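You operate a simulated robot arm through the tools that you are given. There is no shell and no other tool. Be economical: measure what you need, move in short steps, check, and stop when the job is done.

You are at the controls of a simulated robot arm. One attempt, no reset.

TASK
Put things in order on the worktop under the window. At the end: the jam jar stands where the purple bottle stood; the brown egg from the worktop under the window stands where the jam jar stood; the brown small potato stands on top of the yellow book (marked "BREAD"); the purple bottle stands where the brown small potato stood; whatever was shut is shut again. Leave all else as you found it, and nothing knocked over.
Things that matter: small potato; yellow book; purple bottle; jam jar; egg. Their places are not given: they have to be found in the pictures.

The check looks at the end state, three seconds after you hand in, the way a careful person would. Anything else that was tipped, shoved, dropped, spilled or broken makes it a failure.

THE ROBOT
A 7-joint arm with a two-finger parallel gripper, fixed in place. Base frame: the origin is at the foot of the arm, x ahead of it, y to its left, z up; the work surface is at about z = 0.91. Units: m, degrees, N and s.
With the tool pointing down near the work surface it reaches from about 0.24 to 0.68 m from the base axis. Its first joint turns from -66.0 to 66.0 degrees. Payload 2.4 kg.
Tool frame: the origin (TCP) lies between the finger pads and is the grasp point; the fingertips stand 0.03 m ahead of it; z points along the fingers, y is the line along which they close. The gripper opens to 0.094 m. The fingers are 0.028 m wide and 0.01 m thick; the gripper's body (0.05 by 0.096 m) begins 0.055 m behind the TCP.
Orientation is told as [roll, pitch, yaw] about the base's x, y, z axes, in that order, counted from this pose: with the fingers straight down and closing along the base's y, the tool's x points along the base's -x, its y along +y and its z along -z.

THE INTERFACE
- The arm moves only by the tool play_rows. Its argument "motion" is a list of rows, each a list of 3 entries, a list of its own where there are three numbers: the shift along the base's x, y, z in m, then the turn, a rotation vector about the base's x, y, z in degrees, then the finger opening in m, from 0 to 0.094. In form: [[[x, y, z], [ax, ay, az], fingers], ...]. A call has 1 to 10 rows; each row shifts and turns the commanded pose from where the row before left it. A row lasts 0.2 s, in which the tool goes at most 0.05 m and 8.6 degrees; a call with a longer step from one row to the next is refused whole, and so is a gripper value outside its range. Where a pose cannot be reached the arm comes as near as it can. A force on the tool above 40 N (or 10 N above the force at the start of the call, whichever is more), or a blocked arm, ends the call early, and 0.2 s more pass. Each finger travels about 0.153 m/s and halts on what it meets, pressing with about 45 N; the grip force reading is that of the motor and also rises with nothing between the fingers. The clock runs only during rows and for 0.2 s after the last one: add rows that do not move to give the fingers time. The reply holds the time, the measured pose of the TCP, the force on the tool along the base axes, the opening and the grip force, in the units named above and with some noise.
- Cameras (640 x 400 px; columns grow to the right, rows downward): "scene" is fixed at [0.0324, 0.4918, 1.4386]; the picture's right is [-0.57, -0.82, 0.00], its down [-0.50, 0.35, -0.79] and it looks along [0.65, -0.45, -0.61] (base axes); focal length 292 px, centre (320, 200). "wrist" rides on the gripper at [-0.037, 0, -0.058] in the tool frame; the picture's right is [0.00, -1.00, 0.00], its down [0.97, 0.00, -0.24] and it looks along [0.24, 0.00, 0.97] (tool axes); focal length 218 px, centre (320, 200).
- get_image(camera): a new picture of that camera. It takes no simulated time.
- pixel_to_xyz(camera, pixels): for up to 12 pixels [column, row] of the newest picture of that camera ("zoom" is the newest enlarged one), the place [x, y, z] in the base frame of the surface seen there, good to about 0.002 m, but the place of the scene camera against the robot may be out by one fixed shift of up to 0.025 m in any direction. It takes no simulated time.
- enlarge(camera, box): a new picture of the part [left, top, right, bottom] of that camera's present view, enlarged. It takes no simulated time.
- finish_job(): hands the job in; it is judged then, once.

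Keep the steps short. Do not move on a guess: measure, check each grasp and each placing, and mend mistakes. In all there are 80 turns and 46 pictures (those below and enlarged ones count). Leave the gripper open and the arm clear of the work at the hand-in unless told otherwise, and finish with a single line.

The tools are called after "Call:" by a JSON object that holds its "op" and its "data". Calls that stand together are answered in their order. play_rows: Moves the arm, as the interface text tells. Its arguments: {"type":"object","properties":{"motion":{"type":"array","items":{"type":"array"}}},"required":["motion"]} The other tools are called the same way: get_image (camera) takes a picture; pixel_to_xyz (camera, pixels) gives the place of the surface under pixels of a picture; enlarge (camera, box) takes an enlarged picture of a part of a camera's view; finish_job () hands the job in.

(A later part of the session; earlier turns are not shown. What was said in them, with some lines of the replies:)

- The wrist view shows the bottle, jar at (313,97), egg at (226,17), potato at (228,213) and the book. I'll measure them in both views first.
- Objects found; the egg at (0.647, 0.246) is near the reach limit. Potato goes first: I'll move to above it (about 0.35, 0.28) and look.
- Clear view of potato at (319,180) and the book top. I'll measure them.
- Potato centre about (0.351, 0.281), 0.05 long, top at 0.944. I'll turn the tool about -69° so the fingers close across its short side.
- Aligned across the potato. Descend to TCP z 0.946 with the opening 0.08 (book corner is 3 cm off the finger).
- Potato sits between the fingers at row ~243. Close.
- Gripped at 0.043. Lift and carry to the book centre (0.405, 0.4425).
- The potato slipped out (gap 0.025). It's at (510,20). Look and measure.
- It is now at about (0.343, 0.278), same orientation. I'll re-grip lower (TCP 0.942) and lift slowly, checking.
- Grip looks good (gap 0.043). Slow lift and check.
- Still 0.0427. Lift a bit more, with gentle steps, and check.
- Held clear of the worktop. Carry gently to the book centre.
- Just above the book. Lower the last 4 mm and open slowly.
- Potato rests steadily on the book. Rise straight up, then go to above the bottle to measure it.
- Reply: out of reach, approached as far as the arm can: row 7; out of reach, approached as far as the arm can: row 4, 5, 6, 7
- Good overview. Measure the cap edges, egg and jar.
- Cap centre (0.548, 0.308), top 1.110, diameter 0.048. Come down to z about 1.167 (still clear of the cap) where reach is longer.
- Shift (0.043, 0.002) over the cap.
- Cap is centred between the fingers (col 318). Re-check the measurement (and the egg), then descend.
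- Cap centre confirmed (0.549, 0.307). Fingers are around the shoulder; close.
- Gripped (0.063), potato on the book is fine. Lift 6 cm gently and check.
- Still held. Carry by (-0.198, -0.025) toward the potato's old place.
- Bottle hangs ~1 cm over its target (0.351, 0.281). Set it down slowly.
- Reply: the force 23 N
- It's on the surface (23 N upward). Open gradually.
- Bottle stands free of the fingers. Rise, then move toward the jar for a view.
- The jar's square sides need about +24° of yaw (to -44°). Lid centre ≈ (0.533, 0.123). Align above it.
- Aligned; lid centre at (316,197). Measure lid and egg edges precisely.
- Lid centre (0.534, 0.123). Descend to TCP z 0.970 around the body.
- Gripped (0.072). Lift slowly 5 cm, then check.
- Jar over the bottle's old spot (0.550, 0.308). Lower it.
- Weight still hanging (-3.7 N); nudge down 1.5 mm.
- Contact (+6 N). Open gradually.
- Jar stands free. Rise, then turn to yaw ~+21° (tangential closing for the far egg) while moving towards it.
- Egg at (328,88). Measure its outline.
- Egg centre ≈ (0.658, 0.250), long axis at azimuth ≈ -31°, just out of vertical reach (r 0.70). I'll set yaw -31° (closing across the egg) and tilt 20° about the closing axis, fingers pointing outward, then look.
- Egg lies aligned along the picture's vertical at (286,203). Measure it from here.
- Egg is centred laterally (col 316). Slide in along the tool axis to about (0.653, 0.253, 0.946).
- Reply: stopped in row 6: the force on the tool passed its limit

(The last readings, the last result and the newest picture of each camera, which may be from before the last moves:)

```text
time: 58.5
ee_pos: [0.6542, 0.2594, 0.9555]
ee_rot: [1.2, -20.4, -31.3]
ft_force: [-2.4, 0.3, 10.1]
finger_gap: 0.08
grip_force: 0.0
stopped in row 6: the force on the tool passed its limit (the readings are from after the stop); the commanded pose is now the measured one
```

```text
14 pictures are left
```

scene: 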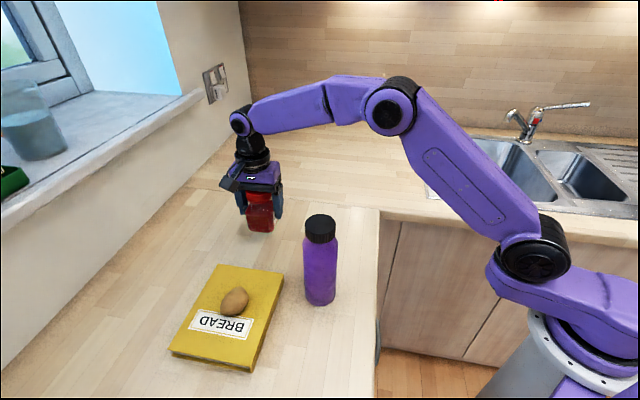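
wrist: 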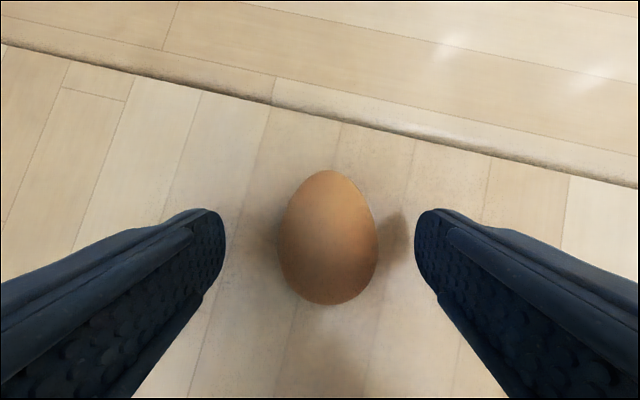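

Stopped by a 10 N upward contact at z 0.9555, not on the egg. Look at the scene to find the contact.

Call:
{"op": "enlarge", "data": {"camera": "scene", "box": [170, 90, 370, 260]}}

```text
2.35 times, centred on (270, 175) of scene
```

zoom: 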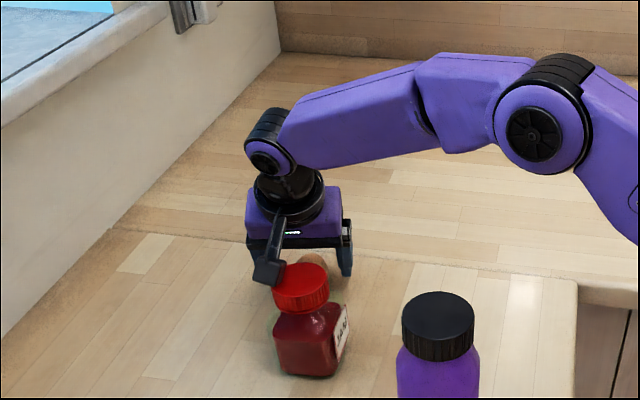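

The boom box on the hand's base side has come down on the jar lid. Back straight up at once, then check the jar.

Call:
{"op": "play_rows", "data": {"motion": [[[0.001, 0, 0.01], [0, 0, 0], 0.085], [[0, 0, 0.02], [0, 0, 0], 0.09], [[0, 0, 0.04], [0, 0, 0], 0.094], [[0, 0, 0.04], [0, 0, 0], 0.094], [[0, 0, 0.03], [0, 0, 0], 0.094], [[0, 0, 0], [0, 0, 0], 0.094]]}}

Call:
{"op": "enlarge", "data": {"camera": "scene", "box": [170, 110, 370, 280]}}

```text
time: 59.9
ee_pos: [0.6547, 0.2611, 1.0926]
ee_rot: [1.0, -20.3, -31.2]
ft_force: [0.9, 0.0, -0.5]
finger_gap: 0.0939
grip_force: 0.0
```

```text
2.35 times, centred on (270, 195) of scene
```

zoom: 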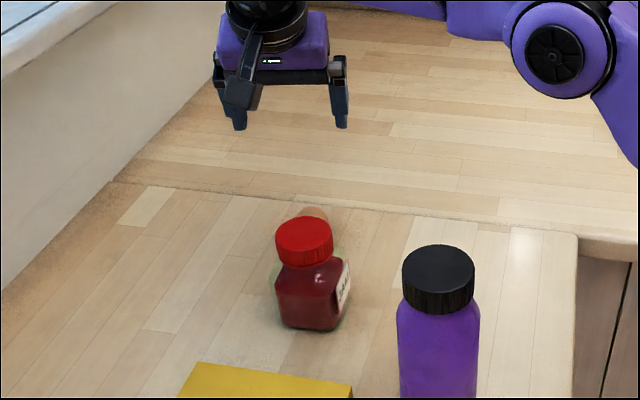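

Jar still upright. Check its position, then untilt and turn.

Call:
{"op": "pixel_to_xyz", "data": {"camera": "zoom", "pixels": [[303, 233], [276, 236], [332, 234], [303, 218], [303, 248], [438, 264]]}}

Call:
{"op": "play_rows", "data": {"motion": [[[-0.015, -0.006, 0.01], [3.09, 5.88, 0], 0.094], [[-0.015, -0.006, 0.01], [3.09, 5.88, 0], 0.094], [[-0.015, -0.006, 0.01], [3.09, 5.88, 0], 0.094], [[0, 0, 0], [0, 0, 0], 0.094]]}}

```text
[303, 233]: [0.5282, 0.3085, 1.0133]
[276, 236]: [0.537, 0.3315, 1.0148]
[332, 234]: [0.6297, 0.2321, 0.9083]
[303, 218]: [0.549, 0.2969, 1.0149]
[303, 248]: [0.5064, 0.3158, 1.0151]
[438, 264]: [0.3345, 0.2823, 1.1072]
```

```text
time: 60.9
ee_pos: [0.6089, 0.2422, 1.1244]
ee_rot: [-0.3, -0.2, -31.0]
ft_force: [-0.1, -0.1, -0.1]
finger_gap: 0.0941
grip_force: 0.1
```

Jar is where it should be. Now turn +180° at height so that the boom points away from the jar.

Call:
{"op": "play_rows", "data": {"motion": [[[-0.01, -0.004, 0], [0, 0, 8.57], 0.094], [[-0.01, -0.004, 0], [0, 0, 8.57], 0.094], [[-0.01, -0.004, 0], [0, 0, 8.57], 0.094], [[0, 0, 0], [0, 0, 8.57], 0.094], [[0, 0, 0], [0, 0, 8.57], 0.094], [[0, 0, 0], [0, 0, 8.57], 0.094], [[0, 0, 0], [0, 0, 8.57], 0.094], [[0, 0, 0], [0, 0, 8.57], 0.094], [[0, 0, 0], [0, 0, 8.57], 0.094], [[0, 0, 0], [0, 0, 8.57], 0.094]]}}

Call:
{"op": "play_rows", "data": {"motion": [[[0, 0, 0], [0, 0, 8.57], 0.094], [[0, 0, 0], [0, 0, 8.57], 0.094], [[0, 0, 0], [0, 0, 8.57], 0.094], [[0, 0, 0], [0, 0, 8.57], 0.094], [[0, 0, 0], [0, 0, 8.57], 0.094], [[0, 0, 0], [0, 0, 8.57], 0.094], [[0, 0, 0], [0, 0, 8.57], 0.094], [[0, 0, 0], [0, 0, 8.57], 0.094], [[0, 0, 0], [0, 0, 8.57], 0.094], [[0, 0, 0], [0, 0, 8.57], 0.094]]}}

```text
time: 63.1
ee_pos: [0.5803, 0.2294, 1.1227]
ee_rot: [-0.3, -0.4, 54.9]
ft_force: [-0.5, 0.3, 0.0]
finger_gap: 0.0942
grip_force: 0.2
```

```text
time: 65.3
ee_pos: [0.5804, 0.2285, 1.1233]
ee_rot: [-0.2, -0.3, 140.4]
ft_force: [0.1, 0.2, 0.1]
finger_gap: 0.094
grip_force: 0.1
```

Reached 140°. Turn the last 8.6° and tilt 20° the same way as before, moving toward the egg.

Call:
{"op": "play_rows", "data": {"motion": [[[0, 0, 0], [0, 0, 8.57], 0.094], [[0.012, 0.012, 0], [-3.43, -5.71, 0], 0.094], [[0.012, 0.012, 0], [-3.43, -5.71, 0], 0.094], [[0.012, 0.012, 0], [-3.43, -5.71, 0], 0.094], [[0, 0, -0.02], [0, 0, 0], 0.094], [[0, 0, 0], [0, 0, 0], 0.094]]}}

Call:
{"op": "get_image", "data": {"camera": "wrist"}}

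```text
time: 66.7
ee_pos: [0.615, 0.265, 1.1039]
ee_rot: [-0.2, 19.6, 148.8]
ft_force: [0.4, 0.7, 0.4]
finger_gap: 0.094
grip_force: 0.0
```

```text
11 pictures are left
```

wrist: 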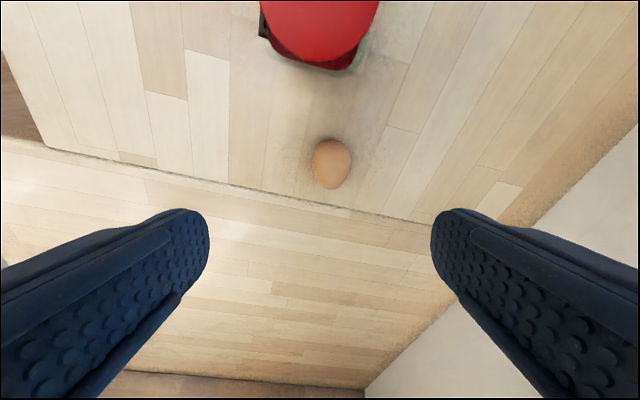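

Egg visible at (331,164), boom now on the far side. Measure it and go to the pre-approach point.

Call:
{"op": "pixel_to_xyz", "data": {"camera": "wrist", "pixels": [[331, 164], [314, 165], [349, 165], [333, 141], [330, 187], [318, 30]]}}

Call:
{"op": "play_rows", "data": {"motion": [[[0.003, 0.001, -0.0185], [0, 0, 0], 0.094], [[0.003, 0.001, -0.0185], [0, 0, 0], 0.094], [[0.003, 0.001, -0.0185], [0, 0, 0], 0.094], [[0.0025, 0.001, -0.0185], [0, 0, 0], 0.094], [[0, 0, 0], [0, 0, 0], 0.094]]}}

Call:
{"op": "get_image", "data": {"camera": "wrist"}}

```text
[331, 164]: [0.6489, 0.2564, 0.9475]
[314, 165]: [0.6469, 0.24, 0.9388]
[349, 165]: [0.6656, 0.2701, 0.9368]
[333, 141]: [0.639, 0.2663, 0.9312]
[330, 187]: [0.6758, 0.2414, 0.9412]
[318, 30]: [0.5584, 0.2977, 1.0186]
```

```text
time: 67.9
ee_pos: [0.6287, 0.27, 1.0292]
ee_rot: [-0.2, 19.6, 148.9]
ft_force: [-0.7, -0.5, -0.5]
finger_gap: 0.094
grip_force: 0.1
```

```text
10 pictures are left
```

wrist: 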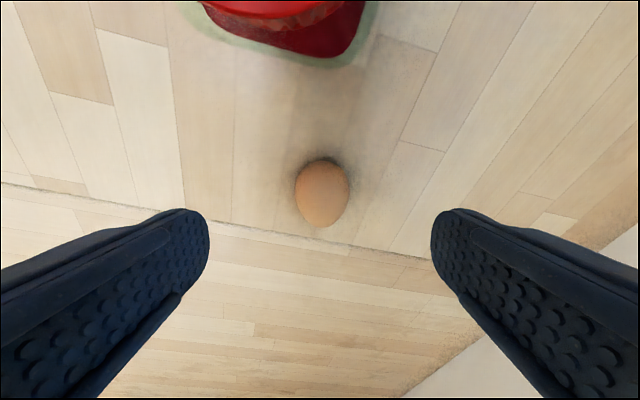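

Egg centred (col 322), unmoved. Slide in along the tool axis.

Call:
{"op": "play_rows", "data": {"motion": [[[0.0058, -0.0034, -0.02], [0, 0, 0], 0.09], [[0.0058, -0.0034, -0.02], [0, 0, 0], 0.085], [[0.0058, -0.0034, -0.02], [0, 0, 0], 0.085], [[0.0043, -0.0026, -0.015], [0, 0, 0], 0.08], [[0.0028, -0.0017, -0.009], [0, 0, 0], 0.08], [[0, 0, 0], [0, 0, 0], 0.08]]}}

Call:
{"op": "get_image", "data": {"camera": "wrist"}}

```text
time: 69.3
ee_pos: [0.6525, 0.2548, 0.9465]
ee_rot: [-0.2, 19.6, 149.0]
ft_force: [0.0, 0.4, 0.2]
finger_gap: 0.0799
grip_force: 0.1
```

```text
9 pictures are left
```

wrist: 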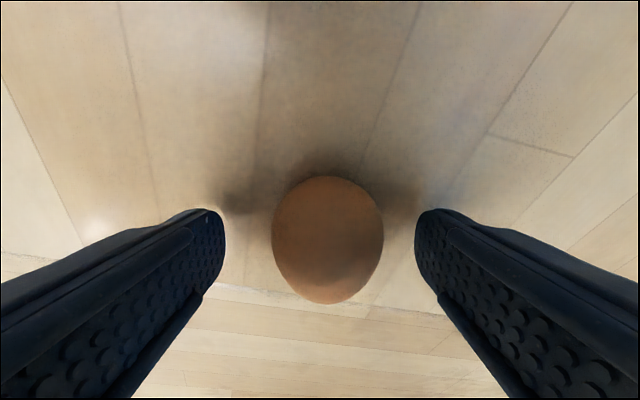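

Egg well between the pads. Drop 2 mm more and close gently.

Call:
{"op": "play_rows", "data": {"motion": [[[0, 0, -0.002], [0, 0, 0], 0.07], [[0, 0, 0], [0, 0, 0], 0.06], [[0, 0, 0], [0, 0, 0], 0.05], [[0, 0, 0], [0, 0, 0], 0.045], [[0, 0, 0], [0, 0, 0], 0.04], [[0, 0, 0], [0, 0, 0], 0.035], [[0, 0, 0], [0, 0, 0], 0.02], [[0, 0, 0], [0, 0, 0], 0.02]]}}

Call:
{"op": "play_rows", "data": {"motion": [[[0, 0, 0.003], [0, 0, 0], 0.0], [[0, 0, 0.005], [0, 0, 0], 0.0], [[0, 0, 0.006], [0, 0, 0], 0.0], [[0, 0, 0.006], [0, 0, 0], 0.0], [[0, 0, 0], [0, 0, 0], 0.0]]}}

Call:
{"op": "get_image", "data": {"camera": "wrist"}}

```text
time: 71.1
ee_pos: [0.6514, 0.2538, 0.9443]
ee_rot: [-0.2, 19.5, 149.0]
ft_force: [0.9, -0.3, 0.1]
finger_gap: 0.0411
grip_force: 45.0
```

```text
time: 72.3
ee_pos: [0.6526, 0.2546, 0.9638]
ee_rot: [-0.2, 19.5, 148.9]
ft_force: [0.1, 0.2, -1.3]
finger_gap: 0.041
grip_force: 45.0
```

```text
8 pictures are left
```

wrist: 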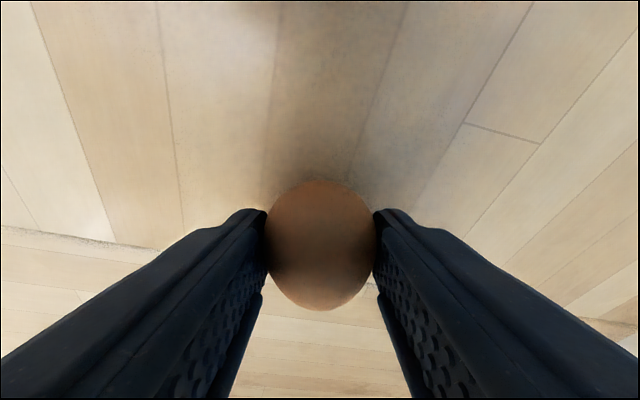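

Egg held (gap 0.041). Lift more, then carry to the jar's old spot (TCP target 0.529, 0.125).

Call:
{"op": "play_rows", "data": {"motion": [[[0, 0, 0.008], [0, 0, 0], 0.0], [[0, 0, 0.012], [0, 0, 0], 0.0], [[0, 0, 0.012], [0, 0, 0], 0.0], [[0, 0, 0.012], [0, 0, 0], 0.0], [[0, 0, 0.012], [0, 0, 0], 0.0], [[0, 0, 0.01], [0, 0, 0], 0.0], [[0, 0, 0], [0, 0, 0], 0.0]]}}

Call:
{"op": "play_rows", "data": {"motion": [[[-0.007, -0.0075, 0], [0, 0, 0], 0.0], [[-0.0135, -0.014, 0], [0, 0, 0], 0.0], [[-0.0135, -0.014, 0], [0, 0, 0], 0.0], [[-0.0135, -0.014, 0], [0, 0, 0], 0.0], [[-0.0135, -0.014, 0], [0, 0, 0], 0.0], [[-0.0135, -0.014, 0], [0, 0, 0], 0.0], [[-0.0135, -0.014, 0], [0, 0, 0], 0.0], [[-0.0135, -0.014, 0], [0, 0, 0], 0.0], [[-0.0135, -0.014, 0], [0, 0, 0], 0.0], [[-0.008, -0.009, 0], [0, 0, 0], 0.0]]}}

Call:
{"op": "get_image", "data": {"camera": "scene"}}

```text
time: 73.9
ee_pos: [0.6507, 0.2541, 1.0309]
ee_rot: [-0.1, 19.5, 149.0]
ft_force: [0.6, 0.1, -1.1]
finger_gap: 0.0412
grip_force: 44.6
```

```text
time: 76.1
ee_pos: [0.5276, 0.125, 1.0294]
ee_rot: [-0.3, 19.6, 149.0]
ft_force: [1.0, -0.3, -1.1]
finger_gap: 0.041
grip_force: 44.7
```

```text
7 pictures are left
```

scene: 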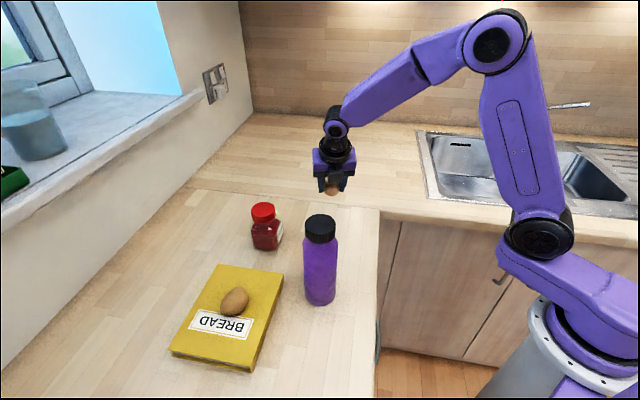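

Egg over the jar's old place, everything else intact. Lower 8.5 cm to the grip height.

Call:
{"op": "play_rows", "data": {"motion": [[[0.0005, 0, -0.015], [0, 0, 0], 0.0], [[0.0005, 0, -0.02], [0, 0, 0], 0.0], [[0, 0, -0.02], [0, 0, 0], 0.0], [[0, 0, -0.015], [0, 0, 0], 0.0], [[0, 0, -0.008], [0, 0, 0], 0.0], [[0, 0, -0.004], [0, 0, 0], 0.0], [[0, 0, -0.002], [0, 0, 0], 0.0], [[0, 0, 0], [0, 0, 0], 0.0]]}}

```text
time: 77.9
ee_pos: [0.5299, 0.1257, 0.9445]
ee_rot: [-0.1, 19.6, 149.0]
ft_force: [0.1, -0.3, 0.5]
finger_gap: 0.0411
grip_force: 45.2
```

Weight is off the tool at the original grip height. Open slowly.

Call:
{"op": "play_rows", "data": {"motion": [[[0, 0, -0.0004], [0, 0, 0], 0.0], [[0, 0, 0], [0, 0, 0], 0.041], [[0, 0, 0], [0, 0, 0], 0.043], [[0, 0, 0], [0, 0, 0], 0.047], [[0, 0, 0], [0, 0, 0], 0.055], [[0, 0, 0], [0, 0, 0], 0.07], [[0, 0, 0], [0, 0, 0], 0.08], [[0, 0, 0], [0, 0, 0], 0.08]]}}

Call:
{"op": "get_image", "data": {"camera": "wrist"}}

```text
time: 79.7
ee_pos: [0.5302, 0.1258, 0.9442]
ee_rot: [-0.2, 19.6, 149.0]
ft_force: [1.2, -0.2, -0.1]
finger_gap: 0.08
grip_force: 0.0
```

```text
6 pictures are left
```

wrist: 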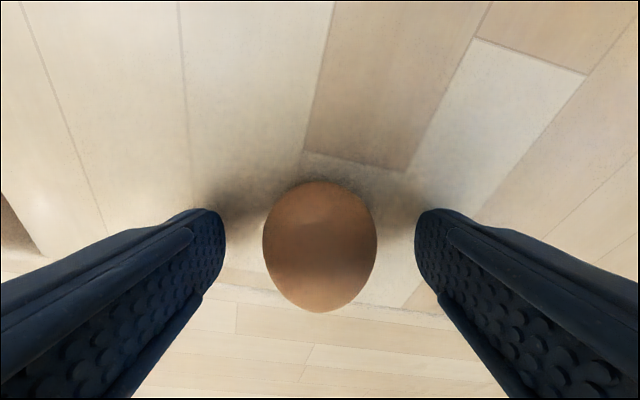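

Egg rests on the worktop between the open fingers. Withdraw along the tool axis, then up, and look.

Call:
{"op": "play_rows", "data": {"motion": [[[-0.0047, 0.0028, 0.015], [0, 0, 0], 0.085], [[-0.0078, 0.0047, 0.025], [0, 0, 0], 0.09], [[-0.0094, 0.0056, 0.03], [0, 0, 0], 0.094], [[-0.0094, 0.0056, 0.03], [0, 0, 0], 0.094], [[0, 0, 0.04], [0, 0, 0], 0.094], [[0, 0, 0.04], [0, 0, 0], 0.094], [[0, 0, 0], [0, 0, 0], 0.094]]}}

Call:
{"op": "get_image", "data": {"camera": "wrist"}}

Call:
{"op": "get_image", "data": {"camera": "scene"}}

```text
time: 81.3
ee_pos: [0.4982, 0.1459, 1.1252]
ee_rot: [-0.2, 19.6, 149.1]
ft_force: [-0.1, 0.3, -0.2]
finger_gap: 0.094
grip_force: 0.1
```

```text
5 pictures are left
```

wrist: 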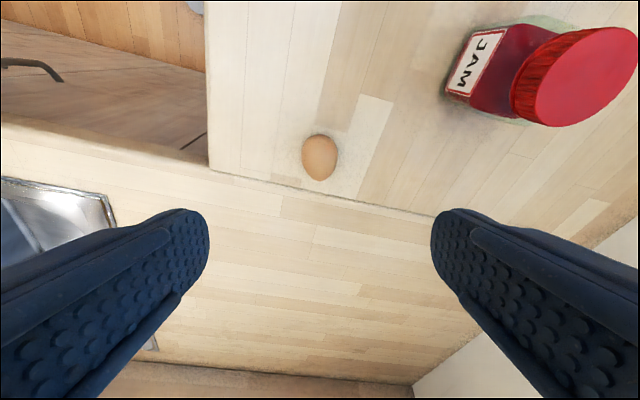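

```text
4 pictures are left
```

scene: 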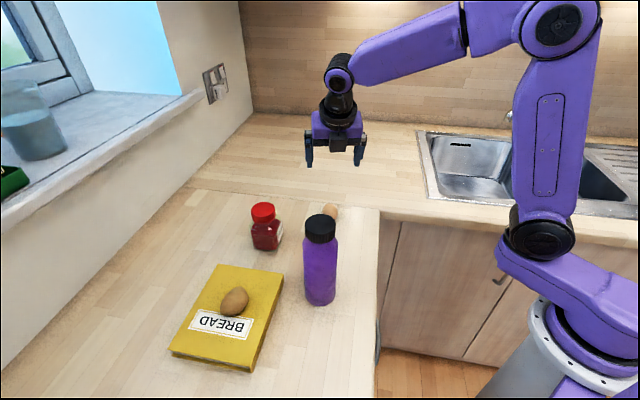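

All in place. Verify egg and jar coordinates.

Call:
{"op": "pixel_to_xyz", "data": {"camera": "wrist", "pixels": [[320, 157], [320, 136], [320, 179], [304, 157], [336, 157], [586, 77]]}}

Call:
{"op": "pixel_to_xyz", "data": {"camera": "scene", "pixels": [[263, 211], [320, 228], [235, 299]]}}

```text
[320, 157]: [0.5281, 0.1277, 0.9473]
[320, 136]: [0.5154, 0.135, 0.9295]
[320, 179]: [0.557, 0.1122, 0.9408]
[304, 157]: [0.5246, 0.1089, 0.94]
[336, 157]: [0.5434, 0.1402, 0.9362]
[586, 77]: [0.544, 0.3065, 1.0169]
```

```text
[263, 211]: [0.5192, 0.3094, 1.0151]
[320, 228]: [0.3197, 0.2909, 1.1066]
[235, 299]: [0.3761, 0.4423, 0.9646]
```

Egg at about (0.535, 0.125), jar about (0.547, 0.306), bottle at its target and potato on the book. The gripper is open and clear, so I'm handing in.

Call:
{"op": "finish_job", "data": {}}

```text
The job is handed in.
```

Job handed in: the potato is on the yellow book, the bottle is where the potato was, the jar is where the bottle was, and the egg is where the jar was; along the way the potato slipped once in a first grasp and the hand briefly touched the jar lid, but nothing was knocked over and I opened nothing.
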